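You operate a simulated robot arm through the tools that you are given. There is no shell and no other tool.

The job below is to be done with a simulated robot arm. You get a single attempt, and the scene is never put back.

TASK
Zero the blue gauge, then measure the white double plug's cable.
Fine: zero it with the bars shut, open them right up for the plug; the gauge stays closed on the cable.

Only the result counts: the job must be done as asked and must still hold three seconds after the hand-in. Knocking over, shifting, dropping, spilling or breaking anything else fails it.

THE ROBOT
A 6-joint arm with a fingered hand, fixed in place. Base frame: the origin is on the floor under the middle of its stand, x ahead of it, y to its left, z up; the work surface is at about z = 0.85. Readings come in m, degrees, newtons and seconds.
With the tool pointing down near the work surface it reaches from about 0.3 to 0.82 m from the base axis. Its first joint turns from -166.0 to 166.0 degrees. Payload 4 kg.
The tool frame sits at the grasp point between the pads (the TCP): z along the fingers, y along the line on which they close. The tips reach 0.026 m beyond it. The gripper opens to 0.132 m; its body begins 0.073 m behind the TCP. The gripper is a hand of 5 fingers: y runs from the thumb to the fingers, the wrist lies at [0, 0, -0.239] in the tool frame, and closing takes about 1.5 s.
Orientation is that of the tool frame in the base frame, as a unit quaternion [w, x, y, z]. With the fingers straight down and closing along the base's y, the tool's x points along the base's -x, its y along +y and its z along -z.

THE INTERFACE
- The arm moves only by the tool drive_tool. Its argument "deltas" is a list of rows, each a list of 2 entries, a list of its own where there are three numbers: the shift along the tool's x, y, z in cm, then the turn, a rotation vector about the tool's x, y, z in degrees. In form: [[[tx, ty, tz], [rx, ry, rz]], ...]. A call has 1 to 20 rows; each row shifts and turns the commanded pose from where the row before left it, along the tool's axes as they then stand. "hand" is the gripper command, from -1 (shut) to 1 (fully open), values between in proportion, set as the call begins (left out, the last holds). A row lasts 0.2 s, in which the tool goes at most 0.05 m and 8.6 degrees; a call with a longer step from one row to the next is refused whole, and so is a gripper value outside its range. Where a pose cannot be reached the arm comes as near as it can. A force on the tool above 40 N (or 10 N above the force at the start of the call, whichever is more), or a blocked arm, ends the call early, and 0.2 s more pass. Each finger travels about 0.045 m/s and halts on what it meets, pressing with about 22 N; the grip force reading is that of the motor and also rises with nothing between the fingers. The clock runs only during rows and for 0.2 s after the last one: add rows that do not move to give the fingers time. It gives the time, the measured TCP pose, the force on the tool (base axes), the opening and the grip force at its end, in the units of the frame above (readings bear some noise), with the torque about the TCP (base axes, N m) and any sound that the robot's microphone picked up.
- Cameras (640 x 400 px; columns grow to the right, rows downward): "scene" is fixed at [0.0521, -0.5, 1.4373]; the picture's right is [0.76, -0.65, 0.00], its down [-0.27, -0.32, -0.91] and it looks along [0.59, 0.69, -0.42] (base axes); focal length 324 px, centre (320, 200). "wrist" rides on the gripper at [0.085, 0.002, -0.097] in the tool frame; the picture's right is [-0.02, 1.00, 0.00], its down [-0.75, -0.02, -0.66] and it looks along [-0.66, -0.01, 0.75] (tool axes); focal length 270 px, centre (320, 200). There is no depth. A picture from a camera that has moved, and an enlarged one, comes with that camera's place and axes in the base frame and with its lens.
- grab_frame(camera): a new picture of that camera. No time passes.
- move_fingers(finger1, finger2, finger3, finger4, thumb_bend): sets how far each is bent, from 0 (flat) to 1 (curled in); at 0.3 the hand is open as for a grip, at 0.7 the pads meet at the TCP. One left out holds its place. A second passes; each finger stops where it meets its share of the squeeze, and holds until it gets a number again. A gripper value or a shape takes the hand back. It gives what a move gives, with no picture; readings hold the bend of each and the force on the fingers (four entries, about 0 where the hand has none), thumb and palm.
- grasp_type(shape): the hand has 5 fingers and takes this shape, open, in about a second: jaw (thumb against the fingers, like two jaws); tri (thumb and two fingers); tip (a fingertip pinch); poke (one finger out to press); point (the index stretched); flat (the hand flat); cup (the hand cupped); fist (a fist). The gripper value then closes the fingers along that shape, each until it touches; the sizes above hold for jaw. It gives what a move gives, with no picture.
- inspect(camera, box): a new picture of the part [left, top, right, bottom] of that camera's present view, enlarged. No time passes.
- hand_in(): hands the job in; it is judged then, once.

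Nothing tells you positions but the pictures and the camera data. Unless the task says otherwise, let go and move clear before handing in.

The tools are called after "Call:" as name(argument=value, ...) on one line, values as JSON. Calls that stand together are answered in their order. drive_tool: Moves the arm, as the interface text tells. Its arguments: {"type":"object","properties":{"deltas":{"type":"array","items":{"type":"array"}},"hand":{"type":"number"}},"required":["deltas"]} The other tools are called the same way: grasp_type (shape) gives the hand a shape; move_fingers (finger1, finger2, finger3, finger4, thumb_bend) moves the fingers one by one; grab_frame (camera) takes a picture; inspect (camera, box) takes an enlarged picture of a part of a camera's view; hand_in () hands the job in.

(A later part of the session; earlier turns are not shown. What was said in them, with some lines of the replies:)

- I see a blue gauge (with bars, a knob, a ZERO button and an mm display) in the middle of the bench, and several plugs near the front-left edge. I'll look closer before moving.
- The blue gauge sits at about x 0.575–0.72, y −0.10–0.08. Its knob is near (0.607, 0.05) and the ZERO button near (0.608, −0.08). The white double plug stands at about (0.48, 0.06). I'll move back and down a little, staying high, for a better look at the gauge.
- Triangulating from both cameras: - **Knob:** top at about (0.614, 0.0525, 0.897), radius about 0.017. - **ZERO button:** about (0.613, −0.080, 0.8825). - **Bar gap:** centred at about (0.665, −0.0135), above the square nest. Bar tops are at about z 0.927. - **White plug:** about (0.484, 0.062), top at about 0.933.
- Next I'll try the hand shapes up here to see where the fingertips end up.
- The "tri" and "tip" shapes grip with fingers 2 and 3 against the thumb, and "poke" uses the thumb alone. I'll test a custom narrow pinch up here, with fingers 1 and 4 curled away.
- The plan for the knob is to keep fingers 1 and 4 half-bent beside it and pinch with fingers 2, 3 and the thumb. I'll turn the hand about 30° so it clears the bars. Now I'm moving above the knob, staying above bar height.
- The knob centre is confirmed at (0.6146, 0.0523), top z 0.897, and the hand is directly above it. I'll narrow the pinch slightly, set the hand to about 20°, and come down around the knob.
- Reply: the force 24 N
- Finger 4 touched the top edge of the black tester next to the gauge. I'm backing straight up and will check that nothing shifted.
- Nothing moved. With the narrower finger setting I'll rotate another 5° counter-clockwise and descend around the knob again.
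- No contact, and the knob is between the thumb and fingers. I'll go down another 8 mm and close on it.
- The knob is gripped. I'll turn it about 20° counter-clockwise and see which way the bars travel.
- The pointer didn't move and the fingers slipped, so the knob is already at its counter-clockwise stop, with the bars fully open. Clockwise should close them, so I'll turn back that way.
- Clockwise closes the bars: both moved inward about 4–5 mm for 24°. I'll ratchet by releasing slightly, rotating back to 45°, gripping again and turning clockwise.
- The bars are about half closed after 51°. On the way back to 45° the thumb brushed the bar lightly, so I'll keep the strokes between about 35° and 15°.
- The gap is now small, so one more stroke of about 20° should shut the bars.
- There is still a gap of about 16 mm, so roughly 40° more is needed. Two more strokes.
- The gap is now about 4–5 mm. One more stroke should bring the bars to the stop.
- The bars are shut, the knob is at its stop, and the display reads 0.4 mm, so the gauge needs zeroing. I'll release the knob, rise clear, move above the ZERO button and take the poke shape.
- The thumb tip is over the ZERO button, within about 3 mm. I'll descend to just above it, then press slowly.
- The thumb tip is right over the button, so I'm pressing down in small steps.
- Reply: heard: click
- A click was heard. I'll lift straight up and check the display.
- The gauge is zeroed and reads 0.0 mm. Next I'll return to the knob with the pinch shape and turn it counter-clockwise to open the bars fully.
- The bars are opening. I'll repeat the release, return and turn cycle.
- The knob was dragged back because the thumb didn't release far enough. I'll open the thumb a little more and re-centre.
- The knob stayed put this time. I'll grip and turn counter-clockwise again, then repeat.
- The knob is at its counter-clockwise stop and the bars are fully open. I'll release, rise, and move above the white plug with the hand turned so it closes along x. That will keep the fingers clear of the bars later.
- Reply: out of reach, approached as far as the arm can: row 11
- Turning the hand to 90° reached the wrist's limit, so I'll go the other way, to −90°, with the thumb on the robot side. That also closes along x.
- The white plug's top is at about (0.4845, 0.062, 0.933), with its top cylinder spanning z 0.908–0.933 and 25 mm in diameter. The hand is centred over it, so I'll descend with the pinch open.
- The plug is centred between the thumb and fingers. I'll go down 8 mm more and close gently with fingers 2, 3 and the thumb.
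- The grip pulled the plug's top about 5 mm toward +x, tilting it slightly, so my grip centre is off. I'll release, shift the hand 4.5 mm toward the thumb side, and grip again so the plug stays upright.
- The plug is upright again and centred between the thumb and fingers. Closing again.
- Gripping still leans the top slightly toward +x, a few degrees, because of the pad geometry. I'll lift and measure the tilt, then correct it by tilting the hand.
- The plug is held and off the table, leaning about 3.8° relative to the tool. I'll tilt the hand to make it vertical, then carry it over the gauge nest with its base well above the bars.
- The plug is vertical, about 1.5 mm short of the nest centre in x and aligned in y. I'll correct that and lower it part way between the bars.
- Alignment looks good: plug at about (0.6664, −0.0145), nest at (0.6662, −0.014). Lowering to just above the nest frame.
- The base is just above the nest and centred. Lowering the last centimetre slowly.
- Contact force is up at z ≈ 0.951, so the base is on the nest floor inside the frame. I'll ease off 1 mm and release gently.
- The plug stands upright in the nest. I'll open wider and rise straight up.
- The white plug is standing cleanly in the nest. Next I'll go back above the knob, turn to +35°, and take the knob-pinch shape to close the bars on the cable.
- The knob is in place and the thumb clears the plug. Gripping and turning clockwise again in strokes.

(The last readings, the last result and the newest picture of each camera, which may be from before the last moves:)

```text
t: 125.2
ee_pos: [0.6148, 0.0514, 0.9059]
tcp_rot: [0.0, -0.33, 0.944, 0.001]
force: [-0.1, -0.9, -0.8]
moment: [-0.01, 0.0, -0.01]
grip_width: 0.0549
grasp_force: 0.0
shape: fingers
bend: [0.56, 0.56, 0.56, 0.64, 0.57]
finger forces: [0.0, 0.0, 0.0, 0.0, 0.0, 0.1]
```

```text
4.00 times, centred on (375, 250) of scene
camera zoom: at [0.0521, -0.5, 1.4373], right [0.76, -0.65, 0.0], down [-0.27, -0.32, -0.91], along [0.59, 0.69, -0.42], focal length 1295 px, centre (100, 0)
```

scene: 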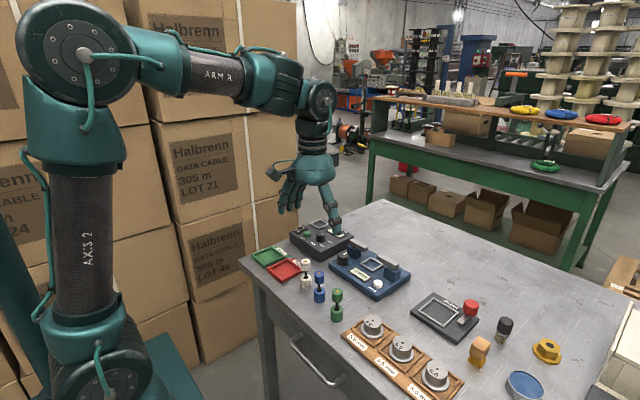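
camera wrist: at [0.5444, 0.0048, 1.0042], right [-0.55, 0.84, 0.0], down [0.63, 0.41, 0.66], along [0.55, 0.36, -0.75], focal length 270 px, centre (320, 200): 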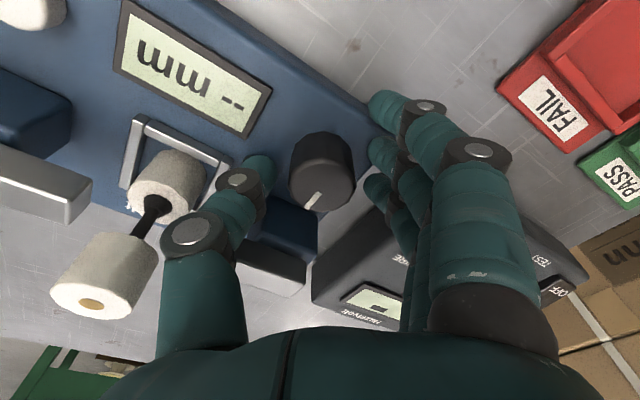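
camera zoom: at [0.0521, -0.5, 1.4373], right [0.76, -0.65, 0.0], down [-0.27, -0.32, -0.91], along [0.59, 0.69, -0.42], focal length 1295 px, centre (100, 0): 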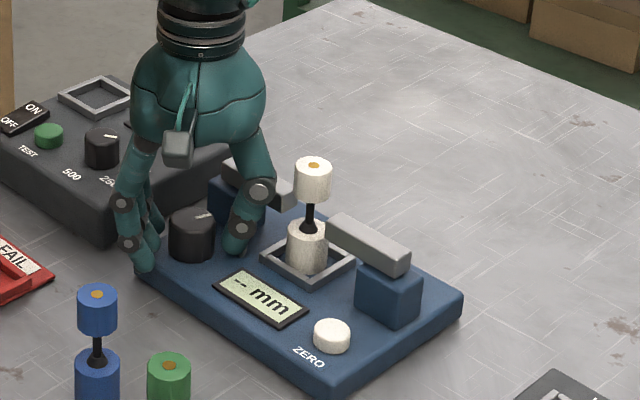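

Working well, so I'll continue with two more cycles.

Call:
move_fingers(finger2=0.72, finger3=0.72, thumb_bend=0.72)

Call:
drive_tool(deltas=[[[0, 0, 0], [0, 0, 4]], [[0, 0, 0], [0, 0, 4]], [[0, 0, 0], [0, 0, 4]], [[0, 0, 0], [0, 0, 4]], [[0, 0, 0], [0, 0, 4]], [[0, 0, 0], [0, 0, 2]], [[0, 0, 0], [0, 0, 0]]])

Call:
move_fingers(finger2=0.57, finger3=0.57, thumb_bend=0.58)

Call:
drive_tool(deltas=[[[0, 0, 0], [0, 0, -5]], [[0, 0, 0], [0, 0, -5]], [[0, 0, 0], [0, 0, -5]], [[0, 0, 0], [0, 0, -5]], [[0, 0, 0], [0, 0, 0]]])

Call:
inspect(camera="scene", box=[320, 200, 430, 300])

```text
t: 126.2
ee_pos: [0.6153, 0.0516, 0.9057]
tcp_rot: [-0.001, -0.329, 0.944, 0.0]
force: [1.4, 0.1, -5.7]
moment: [0.08, 0.02, 0.01]
grip_width: 0.0487
grasp_force: 12.4
shape: fingers
bend: [0.56, 0.62, 0.64, 0.64, 0.65]
finger forces: [0.1, 6.2, 6.0, 0.0, 13.0, 0.0]
```

```text
t: 127.8
ee_pos: [0.6148, 0.0507, 0.9063]
tcp_rot: [0.0, -0.143, 0.99, -0.001]
force: [-2.5, -3.3, -7.6]
moment: [-0.02, 0.06, 0.04]
grip_width: 0.0491
grasp_force: 12.1
shape: fingers
bend: [0.56, 0.62, 0.64, 0.64, 0.65]
finger forces: [0.0, 6.1, 4.9, 0.1, 13.6, 0.0]
```

```text
t: 128.8
ee_pos: [0.6162, 0.0504, 0.9074]
tcp_rot: [0.0, -0.144, 0.99, 0.0]
force: [0.1, -0.6, -0.2]
moment: [0.0, -0.01, 0.02]
grip_width: 0.0553
grasp_force: 0.0
shape: fingers
bend: [0.56, 0.56, 0.56, 0.64, 0.57]
finger forces: [0.1, 0.1, 0.1, 0.0, 0.1, 0.0]
```

```text
t: 130.0
ee_pos: [0.6151, 0.0518, 0.9065]
tcp_rot: [0.0, -0.314, 0.949, 0.001]
force: [0.3, 0.2, -0.3]
moment: [0.01, -0.02, 0.02]
grip_width: 0.055
grasp_force: 0.0
shape: fingers
bend: [0.56, 0.56, 0.56, 0.64, 0.57]
finger forces: [0.0, 0.0, 0.0, 0.1, 0.1, 0.0]
```

```text
4.00 times, centred on (375, 250) of scene
camera zoom: at [0.0521, -0.5, 1.4373], right [0.76, -0.65, 0.0], down [-0.27, -0.32, -0.91], along [0.59, 0.69, -0.42], focal length 1295 px, centre (100, 0)
```

zoom: 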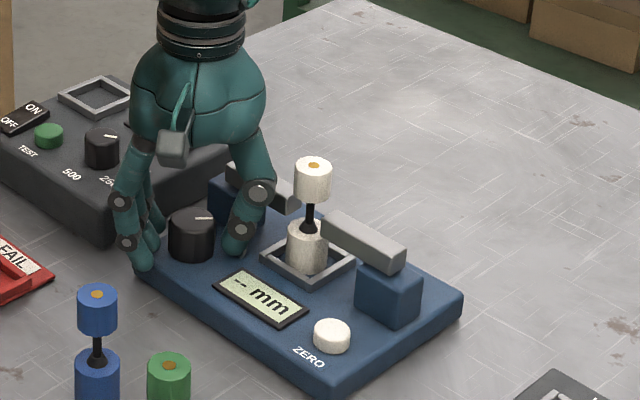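

Call:
move_fingers(finger2=0.72, finger3=0.72, thumb_bend=0.72)

Call:
drive_tool(deltas=[[[0, 0, 0], [0, 0, 4]], [[0, 0, 0], [0, 0, 4]], [[0, 0, 0], [0, 0, 4]], [[0, 0, 0], [0, 0, 4]], [[0, 0, 0], [0, 0, 4]], [[0, 0, 0], [0, 0, 0]]])

Call:
move_fingers(finger2=0.57, finger3=0.57, thumb_bend=0.585)

Call:
drive_tool(deltas=[[[0, 0, 0], [0, 0, -5]], [[0, 0, 0], [0, 0, -5]], [[0, 0, 0], [0, 0, -5]], [[0, 0, 0], [0, 0, -5]], [[0, 0, 0], [0, 0, 0]]])

Call:
inspect(camera="scene", box=[320, 200, 430, 300])

Call:
grab_frame(camera="wrist")

```text
t: 131.0
ee_pos: [0.6151, 0.0523, 0.9056]
tcp_rot: [0.0, -0.313, 0.95, 0.0]
force: [1.9, -0.8, -6.9]
moment: [0.05, 0.0, -0.01]
grip_width: 0.0489
grasp_force: 13.1
shape: fingers
bend: [0.56, 0.62, 0.64, 0.64, 0.65]
finger forces: [0.0, 6.1, 5.9, 0.1, 13.2, 0.0]
```

```text
t: 132.4
ee_pos: [0.6157, 0.0501, 0.906]
tcp_rot: [0.0, -0.144, 0.99, 0.0]
force: [0.4, -3.2, -6.8]
moment: [-0.03, -0.02, 0.01]
grip_width: 0.0493
grasp_force: 11.9
shape: fingers
bend: [0.56, 0.62, 0.64, 0.64, 0.65]
finger forces: [0.0, 5.9, 5.2, 0.1, 14.1, 0.0]
```

```text
t: 133.4
ee_pos: [0.6154, 0.0508, 0.905]
tcp_rot: [0.0, -0.143, 0.99, 0.0]
force: [-0.7, -0.4, 1.2]
moment: [0.01, -0.04, -0.01]
grip_width: 0.0537
grasp_force: 0.0
shape: fingers
bend: [0.56, 0.56, 0.56, 0.64, 0.58]
finger forces: [0.0, 0.1, 0.0, 0.1, 0.0, 0.1]
```

```text
t: 134.6
ee_pos: [0.6147, 0.0504, 0.9055]
tcp_rot: [0.0, -0.315, 0.949, 0.0]
force: [0.0, 0.0, 0.4]
moment: [-0.01, 0.02, 0.01]
grip_width: 0.0534
grasp_force: 0.0
shape: fingers
bend: [0.56, 0.56, 0.56, 0.64, 0.58]
finger forces: [0.1, 0.0, 0.0, 0.0, 0.0, 0.1]
```

```text
4.00 times, centred on (375, 250) of scene
camera zoom: at [0.0521, -0.5, 1.4373], right [0.76, -0.65, 0.0], down [-0.27, -0.32, -0.91], along [0.59, 0.69, -0.42], focal length 1295 px, centre (100, 0)
```

zoom: 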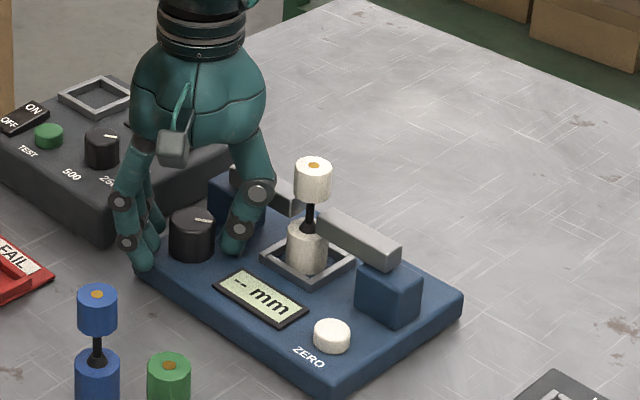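

```text
taken
camera wrist: at [0.546, 0.0025, 1.0039], right [-0.58, 0.82, 0.0], down [0.61, 0.44, 0.66], along [0.54, 0.38, -0.75], focal length 270 px, centre (320, 200)
```

wrist: 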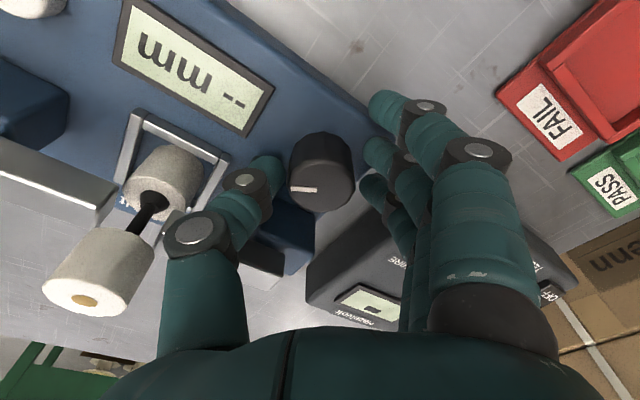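

Call:
move_fingers(finger2=0.72, finger3=0.72, thumb_bend=0.72)

Call:
drive_tool(deltas=[[[0, 0, 0], [0, 0, 4]], [[0, 0, 0], [0, 0, 4]], [[0, 0, 0], [0, 0, 4]], [[0, 0, 0], [0, 0, 4]], [[0, 0, 0], [0, 0, 4]], [[0, 0, 0], [0, 0, 0]]])

Call:
move_fingers(finger2=0.57, finger3=0.57, thumb_bend=0.585)

Call:
drive_tool(deltas=[[[0, 0, 0], [0, 0, -5]], [[0, 0, 0], [0, 0, -5]], [[0, 0, 0], [0, 0, -5]], [[0, 0, 0], [0, 0, -5]], [[0, 0, 0], [0, 0, 0]]])

Call:
inspect(camera="scene", box=[345, 220, 415, 280])

```text
t: 135.6
ee_pos: [0.6147, 0.0507, 0.9068]
tcp_rot: [0.0, -0.314, 0.95, 0.001]
force: [2.3, -0.5, -6.4]
moment: [0.02, 0.02, -0.02]
grip_width: 0.0491
grasp_force: 12.5
shape: fingers
bend: [0.56, 0.62, 0.64, 0.64, 0.65]
finger forces: [0.0, 6.1, 5.7, 0.0, 13.2, 0.0]
```

```text
t: 137.0
ee_pos: [0.6158, 0.0511, 0.9061]
tcp_rot: [-0.001, -0.142, 0.99, 0.0]
force: [0.5, -2.8, -6.5]
moment: [-0.05, 0.04, 0.0]
grip_width: 0.0494
grasp_force: 12.3
shape: fingers
bend: [0.56, 0.62, 0.64, 0.64, 0.65]
finger forces: [0.0, 5.9, 5.0, 0.0, 14.0, 0.1]
```

```text
t: 138.0
ee_pos: [0.6153, 0.0517, 0.9052]
tcp_rot: [-0.001, -0.143, 0.99, 0.0]
force: [-0.3, -0.1, -0.6]
moment: [-0.01, -0.01, 0.02]
grip_width: 0.0535
grasp_force: 0.0
shape: fingers
bend: [0.56, 0.56, 0.56, 0.64, 0.58]
finger forces: [0.0, 0.1, 0.0, 0.0, 0.0, 0.1]
```

```text
t: 139.2
ee_pos: [0.6153, 0.0517, 0.9076]
tcp_rot: [0.001, -0.314, 0.949, 0.0]
force: [-1.2, 1.0, -0.4]
moment: [0.05, 0.04, 0.02]
grip_width: 0.0536
grasp_force: 0.1
shape: fingers
bend: [0.56, 0.56, 0.56, 0.64, 0.58]
finger forces: [0.1, 0.0, 0.0, 0.0, 0.0, 0.1]
```

```text
6.67 times, centred on (380, 250) of scene
camera zoom: at [0.0521, -0.5, 1.4373], right [0.76, -0.65, 0.0], down [-0.27, -0.32, -0.91], along [0.59, 0.69, -0.42], focal length 2158 px, centre (-80, -133)
```

zoom: 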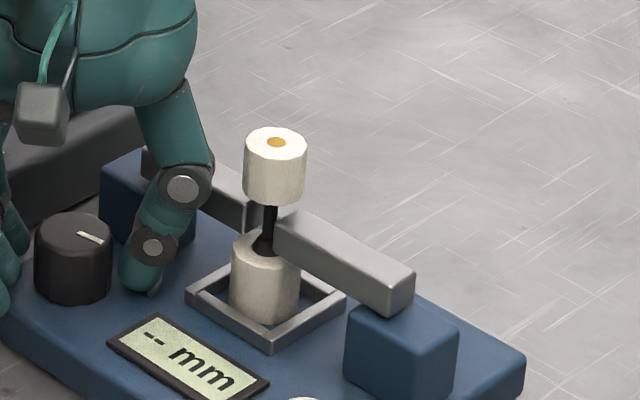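

The bars are almost on the cable. I'll grip and turn in smaller increments while watching the torque and display.

Call:
move_fingers(finger2=0.72, finger3=0.72, thumb_bend=0.72)

Call:
drive_tool(deltas=[[[0, 0, 0], [0, 0, 3]], [[0, 0, 0], [0, 0, 3]], [[0, 0, 0], [0, 0, 3]], [[0, 0, 0], [0, 0, 0]]])

Call:
inspect(camera="scene", box=[345, 220, 415, 280])

```text
t: 140.2
ee_pos: [0.6149, 0.0502, 0.9057]
tcp_rot: [0.0, -0.312, 0.95, 0.0]
force: [1.2, -0.1, -5.7]
moment: [0.02, -0.04, 0.01]
grip_width: 0.0488
grasp_force: 12.4
shape: fingers
bend: [0.56, 0.62, 0.64, 0.64, 0.65]
finger forces: [0.1, 6.1, 5.8, 0.0, 13.1, 0.0]
```

```text
t: 141.2
ee_pos: [0.616, 0.0515, 0.9063]
tcp_rot: [0.0, -0.236, 0.972, 0.0]
force: [-1.4, -3.8, -5.2]
moment: [-0.09, 0.03, 0.01]
grip_width: 0.0491
grasp_force: 12.4
shape: fingers
bend: [0.56, 0.62, 0.64, 0.64, 0.65]
finger forces: [0.0, 6.2, 4.9, 0.0, 13.8, 0.0]
```

```text
6.67 times, centred on (380, 250) of scene
camera zoom: at [0.0521, -0.5, 1.4373], right [0.76, -0.65, 0.0], down [-0.27, -0.32, -0.91], along [0.59, 0.69, -0.42], focal length 2158 px, centre (-80, -133)
```

zoom: 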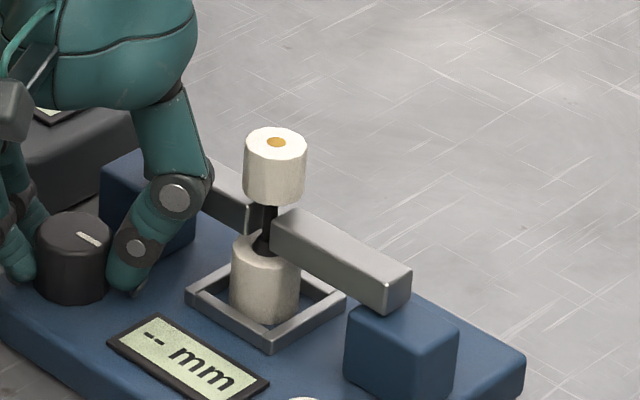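

Call:
drive_tool(deltas=[[[0, 0, 0], [0, 0, 3]], [[0, 0, 0], [0, 0, 3]], [[0, 0, 0], [0, 0, 3]], [[0, 0, 0], [0, 0, 2]], [[0, 0, 0], [0, 0, 0]]])

Call:
inspect(camera="scene", box=[345, 220, 415, 280])

Call:
grab_frame(camera="wrist")

```text
t: 142.4
ee_pos: [0.6152, 0.0511, 0.9069]
tcp_rot: [0.0, -0.143, 0.99, 0.0]
force: [-1.8, -3.1, -6.0]
moment: [-0.04, 0.05, 0.04]
grip_width: 0.0494
grasp_force: 12.4
shape: fingers
bend: [0.56, 0.62, 0.64, 0.64, 0.65]
finger forces: [0.0, 6.2, 4.9, 0.1, 13.7, 0.0]
```

```text
6.67 times, centred on (380, 250) of scene
camera zoom: at [0.0521, -0.5, 1.4373], right [0.76, -0.65, 0.0], down [-0.27, -0.32, -0.91], along [0.59, 0.69, -0.42], focal length 2158 px, centre (-80, -133)
```

zoom: 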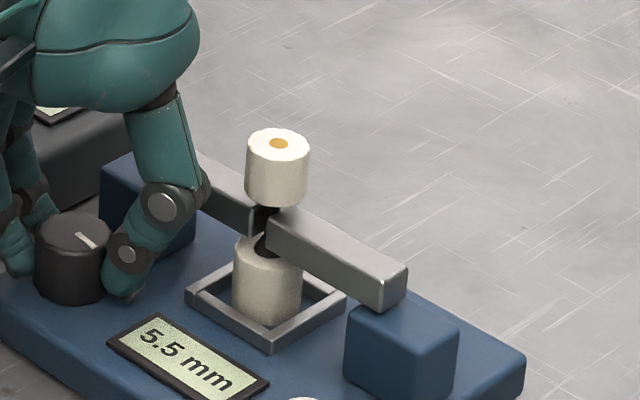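

```text
taken
camera wrist: at [0.5334, 0.0292, 1.0041], right [-0.26, 0.96, 0.0], down [0.73, 0.2, 0.66], along [0.63, 0.17, -0.75], focal length 270 px, centre (320, 200)
```

wrist: 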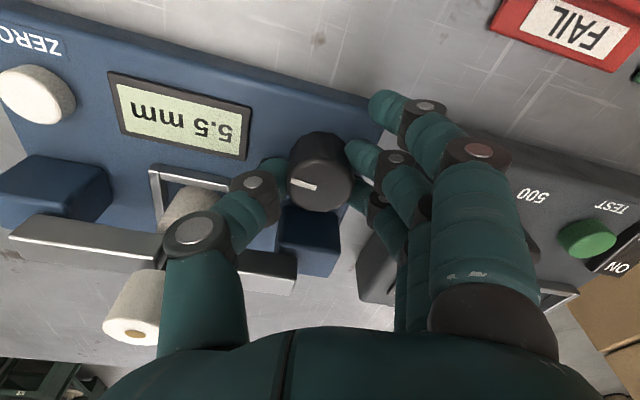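

The display now reads 5.5 mm, so the bars are touching the cable. The torque is still low, so I'll turn a few degrees more to make sure it's firmly closed.

Call:
drive_tool(deltas=[[[0, 0, 0], [0, 0, 1.5]], [[0, 0, 0], [0, 0, 1.5]], [[0, 0, 0], [0, 0, 0]]])

Call:
inspect(camera="scene", box=[345, 220, 415, 280])

```text
t: 143.2
ee_pos: [0.6147, 0.0515, 0.9062]
tcp_rot: [0.0, -0.117, 0.993, 0.0]
force: [-0.6, -1.6, -6.8]
moment: [0.0, 0.04, 0.05]
grip_width: 0.0495
grasp_force: 12.7
shape: fingers
bend: [0.56, 0.62, 0.64, 0.64, 0.65]
finger forces: [0.1, 6.1, 5.2, 0.6, 13.6, 0.0]
```

```text
6.67 times, centred on (380, 250) of scene
camera zoom: at [0.0521, -0.5, 1.4373], right [0.76, -0.65, 0.0], down [-0.27, -0.32, -0.91], along [0.59, 0.69, -0.42], focal length 2158 px, centre (-80, -133)
```

zoom: 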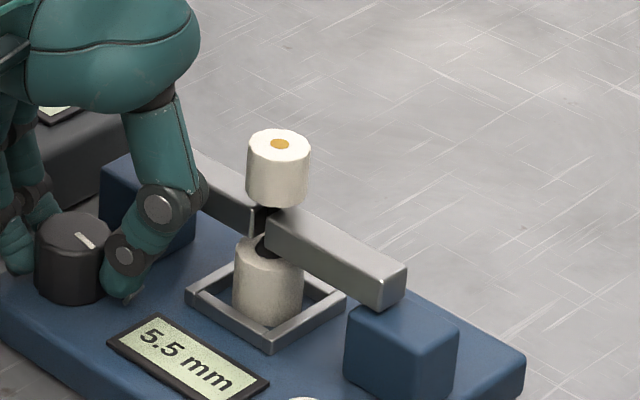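

Call:
move_fingers(finger2=0.57, finger3=0.57, thumb_bend=0.58)

Call:
drive_tool(deltas=[[[0, 0, 0], [0, 0, -5]], [[0, 0, 0], [0, 0, -5]], [[0, 0, 0], [0, 0, -5]], [[0, 0, 0], [0, 0, -5]], [[0, 0, 0], [0, 0, 0]]])

Call:
inspect(camera="scene", box=[345, 220, 415, 280])

Call:
grab_frame(camera="wrist")

```text
t: 144.2
ee_pos: [0.6145, 0.0514, 0.9058]
tcp_rot: [0.001, -0.117, 0.993, 0.0]
force: [0.0, 0.9, -0.5]
moment: [0.01, -0.01, 0.06]
grip_width: 0.0551
grasp_force: 0.4
shape: fingers
bend: [0.56, 0.56, 0.56, 0.63, 0.57]
finger forces: [0.0, 0.1, 0.0, 0.6, 0.0, 0.0]
```

```text
t: 145.4
ee_pos: [0.6154, 0.0513, 0.908]
tcp_rot: [0.0, -0.289, 0.957, 0.0]
force: [0.5, -0.2, -0.2]
moment: [0.0, 0.03, 0.01]
grip_width: 0.0549
grasp_force: 0.1
shape: fingers
bend: [0.56, 0.56, 0.56, 0.64, 0.57]
finger forces: [0.1, 0.1, 0.1, 0.0, 0.0, 0.1]
```

```text
6.67 times, centred on (380, 250) of scene
camera zoom: at [0.0521, -0.5, 1.4373], right [0.76, -0.65, 0.0], down [-0.27, -0.32, -0.91], along [0.59, 0.69, -0.42], focal length 2158 px, centre (-80, -133)
```

zoom: 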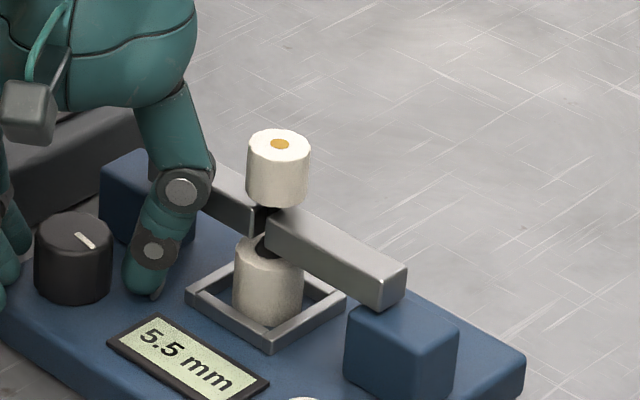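

```text
taken
camera wrist: at [0.5435, 0.0062, 1.0041], right [-0.54, 0.84, 0.0], down [0.64, 0.4, 0.66], along [0.56, 0.35, -0.75], focal length 270 px, centre (320, 200)
```

wrist: 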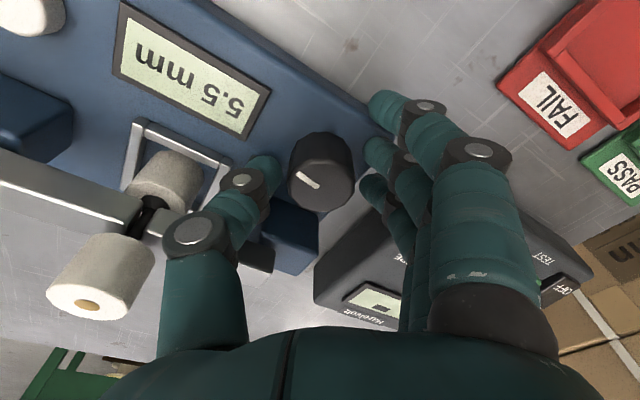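

The reading holds at 5.5 mm with the knob released. One more grip and a short turn will confirm the knob is really at its stop on the cable.

Call:
move_fingers(finger2=0.72, finger3=0.72, thumb_bend=0.72)

Call:
drive_tool(deltas=[[[0, 0, 0], [0, 0, 2]], [[0, 0, 0], [0, 0, 2]], [[0, 0, 0], [0, 0, 2]], [[0, 0, 0], [0, 0, 0]]])

Call:
inspect(camera="scene", box=[345, 220, 415, 280])

```text
t: 146.4
ee_pos: [0.613, 0.0511, 0.9064]
tcp_rot: [0.0, -0.288, 0.958, 0.0]
force: [3.0, 0.0, -6.9]
moment: [0.05, 0.0, -0.02]
grip_width: 0.0489
grasp_force: 12.7
shape: fingers
bend: [0.56, 0.62, 0.64, 0.64, 0.65]
finger forces: [0.0, 6.3, 5.9, 0.0, 13.2, 0.0]
```

```text
t: 147.4
ee_pos: [0.6155, 0.0518, 0.906]
tcp_rot: [0.0, -0.238, 0.971, 0.0]
force: [-0.1, -1.4, -5.8]
moment: [0.0, -0.02, 0.18]
grip_width: 0.049
grasp_force: 13.4
shape: fingers
bend: [0.56, 0.62, 0.64, 0.64, 0.65]
finger forces: [0.1, 7.7, 4.8, 0.0, 14.0, 0.0]
```

```text
6.67 times, centred on (380, 250) of scene
camera zoom: at [0.0521, -0.5, 1.4373], right [0.76, -0.65, 0.0], down [-0.27, -0.32, -0.91], along [0.59, 0.69, -0.42], focal length 2158 px, centre (-80, -133)
```

zoom: 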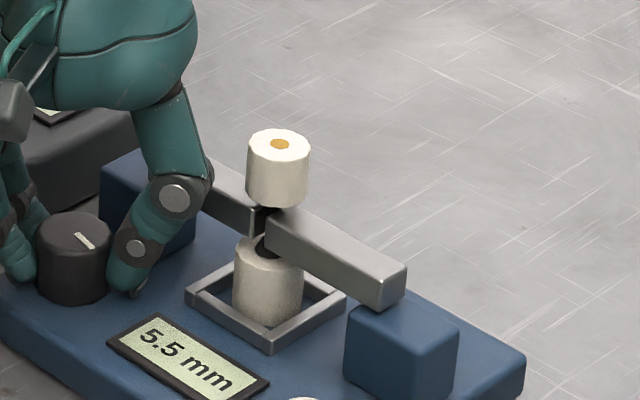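

Torque rose to 0.18 N·m while nothing moved, so the gauge is closed firmly on the cable. I'll release and rise clear.

Call:
move_fingers(finger2=0.56, finger3=0.56, thumb_bend=0.57)

Call:
drive_tool(deltas=[[[0, 0, -1], [0, 0, 0]], [[0, 0, -2], [0, 0, 0]], [[0, 0, -3], [0, 0, 0]], [[0, 0, -4], [0, 0, 0]], [[0, 0, -4], [0, 0, 0]], [[0, 0, -4], [0, 0, 0]], [[0, 0, 0], [0, 0, 0]], [[0, 0, 0], [0, 0, 0]]])

Call:
grab_frame(camera="scene")

Call:
inspect(camera="scene", box=[320, 210, 430, 300])

Call:
grab_frame(camera="wrist")

```text
t: 148.4
ee_pos: [0.6146, 0.0522, 0.9066]
tcp_rot: [0.0, -0.237, 0.971, 0.001]
force: [0.1, 0.3, -0.1]
moment: [-0.02, -0.01, -0.03]
grip_width: 0.0564
grasp_force: 0.3
shape: fingers
bend: [0.56, 0.56, 0.56, 0.64, 0.56]
finger forces: [0.0, 0.1, 0.0, 0.0, 0.2, 0.0]
```

```text
t: 150.2
ee_pos: [0.6153, 0.052, 1.0869]
tcp_rot: [0.0, -0.237, 0.971, -0.001]
force: [-0.5, 0.4, 0.2]
moment: [-0.03, 0.0, -0.01]
grip_width: 0.0564
grasp_force: 0.1
shape: fingers
bend: [0.56, 0.56, 0.56, 0.64, 0.56]
finger forces: [0.1, 0.0, 0.0, 0.0, 0.0, 0.1]
```

```text
taken
```

scene: 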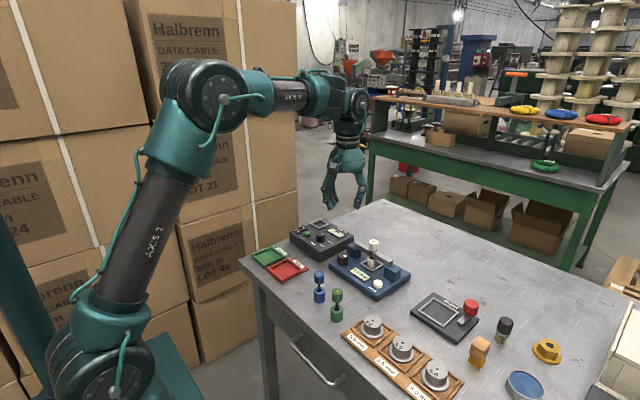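

```text
4.44 times, centred on (375, 255) of scene
camera zoom: at [0.0521, -0.5, 1.4373], right [0.76, -0.65, 0.0], down [-0.27, -0.32, -0.91], along [0.59, 0.69, -0.42], focal length 1439 px, centre (76, -44)
```

zoom: 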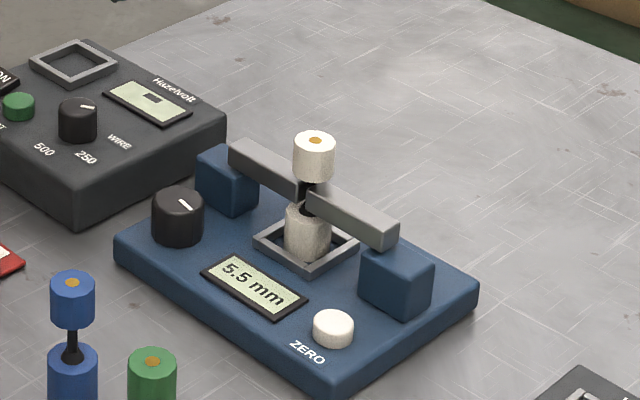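

```text
taken
camera wrist: at [0.5395, 0.0144, 1.1844], right [-0.44, 0.9, 0.0], down [0.67, 0.33, 0.66], along [0.59, 0.29, -0.75], focal length 270 px, centre (320, 200)
```

wrist: 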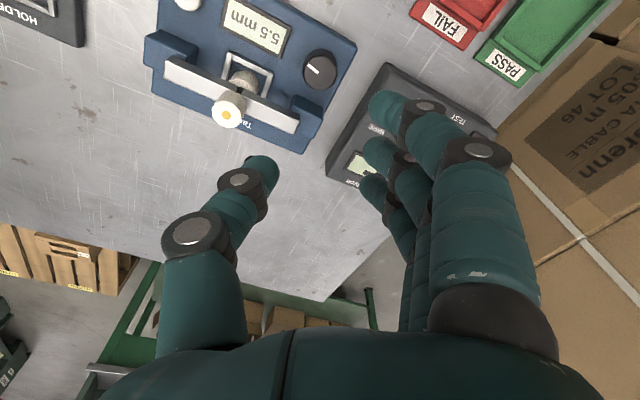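

The gauge reads 5.5 mm, closed on the white plug's cable with the plug upright, and nothing else has moved. I'll wait a moment to confirm it holds.

Call:
drive_tool(deltas=[[[0, 0, -3], [0, 0, 0]], [[0, 0, 0], [0, 0, 0]], [[0, 0, 0], [0, 0, 0]], [[0, 0, 0], [0, 0, 0]], [[0, 0, 0], [0, 0, 0]], [[0, 0, 0], [0, 0, 0]], [[0, 0, 0], [0, 0, 0]], [[0, 0, 0], [0, 0, 0]], [[0, 0, 0], [0, 0, 0]], [[0, 0, 0], [0, 0, 0]], [[0, 0, 0], [0, 0, 0]], [[0, 0, 0], [0, 0, 0]], [[0, 0, 0], [0, 0, 0]], [[0, 0, 0], [0, 0, 0]], [[0, 0, 0], [0, 0, 0]], [[0, 0, 0], [0, 0, 0]]])

Call:
inspect(camera="scene", box=[240, 210, 430, 325])

```text
t: 153.6
ee_pos: [0.614, 0.0519, 1.1169]
tcp_rot: [0.0, -0.238, 0.971, -0.001]
force: [-0.4, 0.4, 0.6]
moment: [0.0, 0.0, -0.01]
grip_width: 0.0563
grasp_force: 0.0
shape: fingers
bend: [0.56, 0.56, 0.56, 0.64, 0.56]
finger forces: [0.0, 0.0, 0.1, 0.1, 0.1, 0.1]
```

```text
3.37 times, centred on (335, 268) of scene
camera zoom: at [0.0521, -0.5, 1.4373], right [0.76, -0.65, 0.0], down [-0.27, -0.32, -0.91], along [0.59, 0.69, -0.42], focal length 1090 px, centre (270, -27)
```

zoom: 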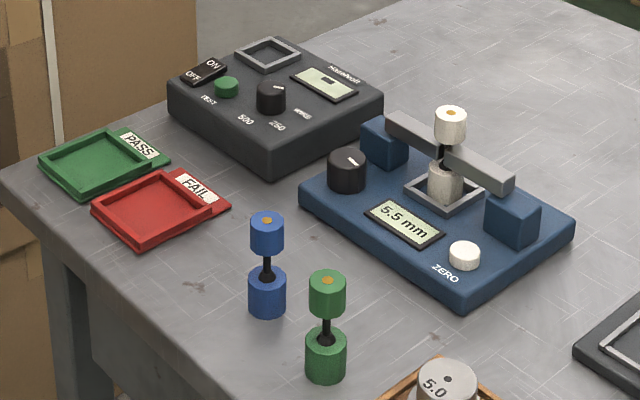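

The state is stable after more than 3 seconds: the gauge was zeroed with its bars shut, it is now closed on the white plug's cable reading 5.5 mm, and the hand is clear. Handing in.

Call:
hand_in()

```text
The job is handed in.
```

The white double plug's cable measures 5.5 mm, and the gauge is still closed on it.

- **Zeroing:** with the bars fully shut the gauge read 0.4 mm. I pressed ZERO, heard the click, and the display went to 0.0 mm.
- **Measuring:** I opened the bars to their stop, stood the plug in the nest and closed the bars on the cable. The knob resisted further turning and the reading did not change, so the bars are firmly closed.
- **Before handing in:** the reading stayed at 5.5 mm for more than three seconds with the hand clear.

Early on, while I was lining up on the knob, a finger pressed on the top edge of the black tester beside the gauge with about 22 N. I backed off straight away, and the pictures show no shift in it or in anything else on the bench.
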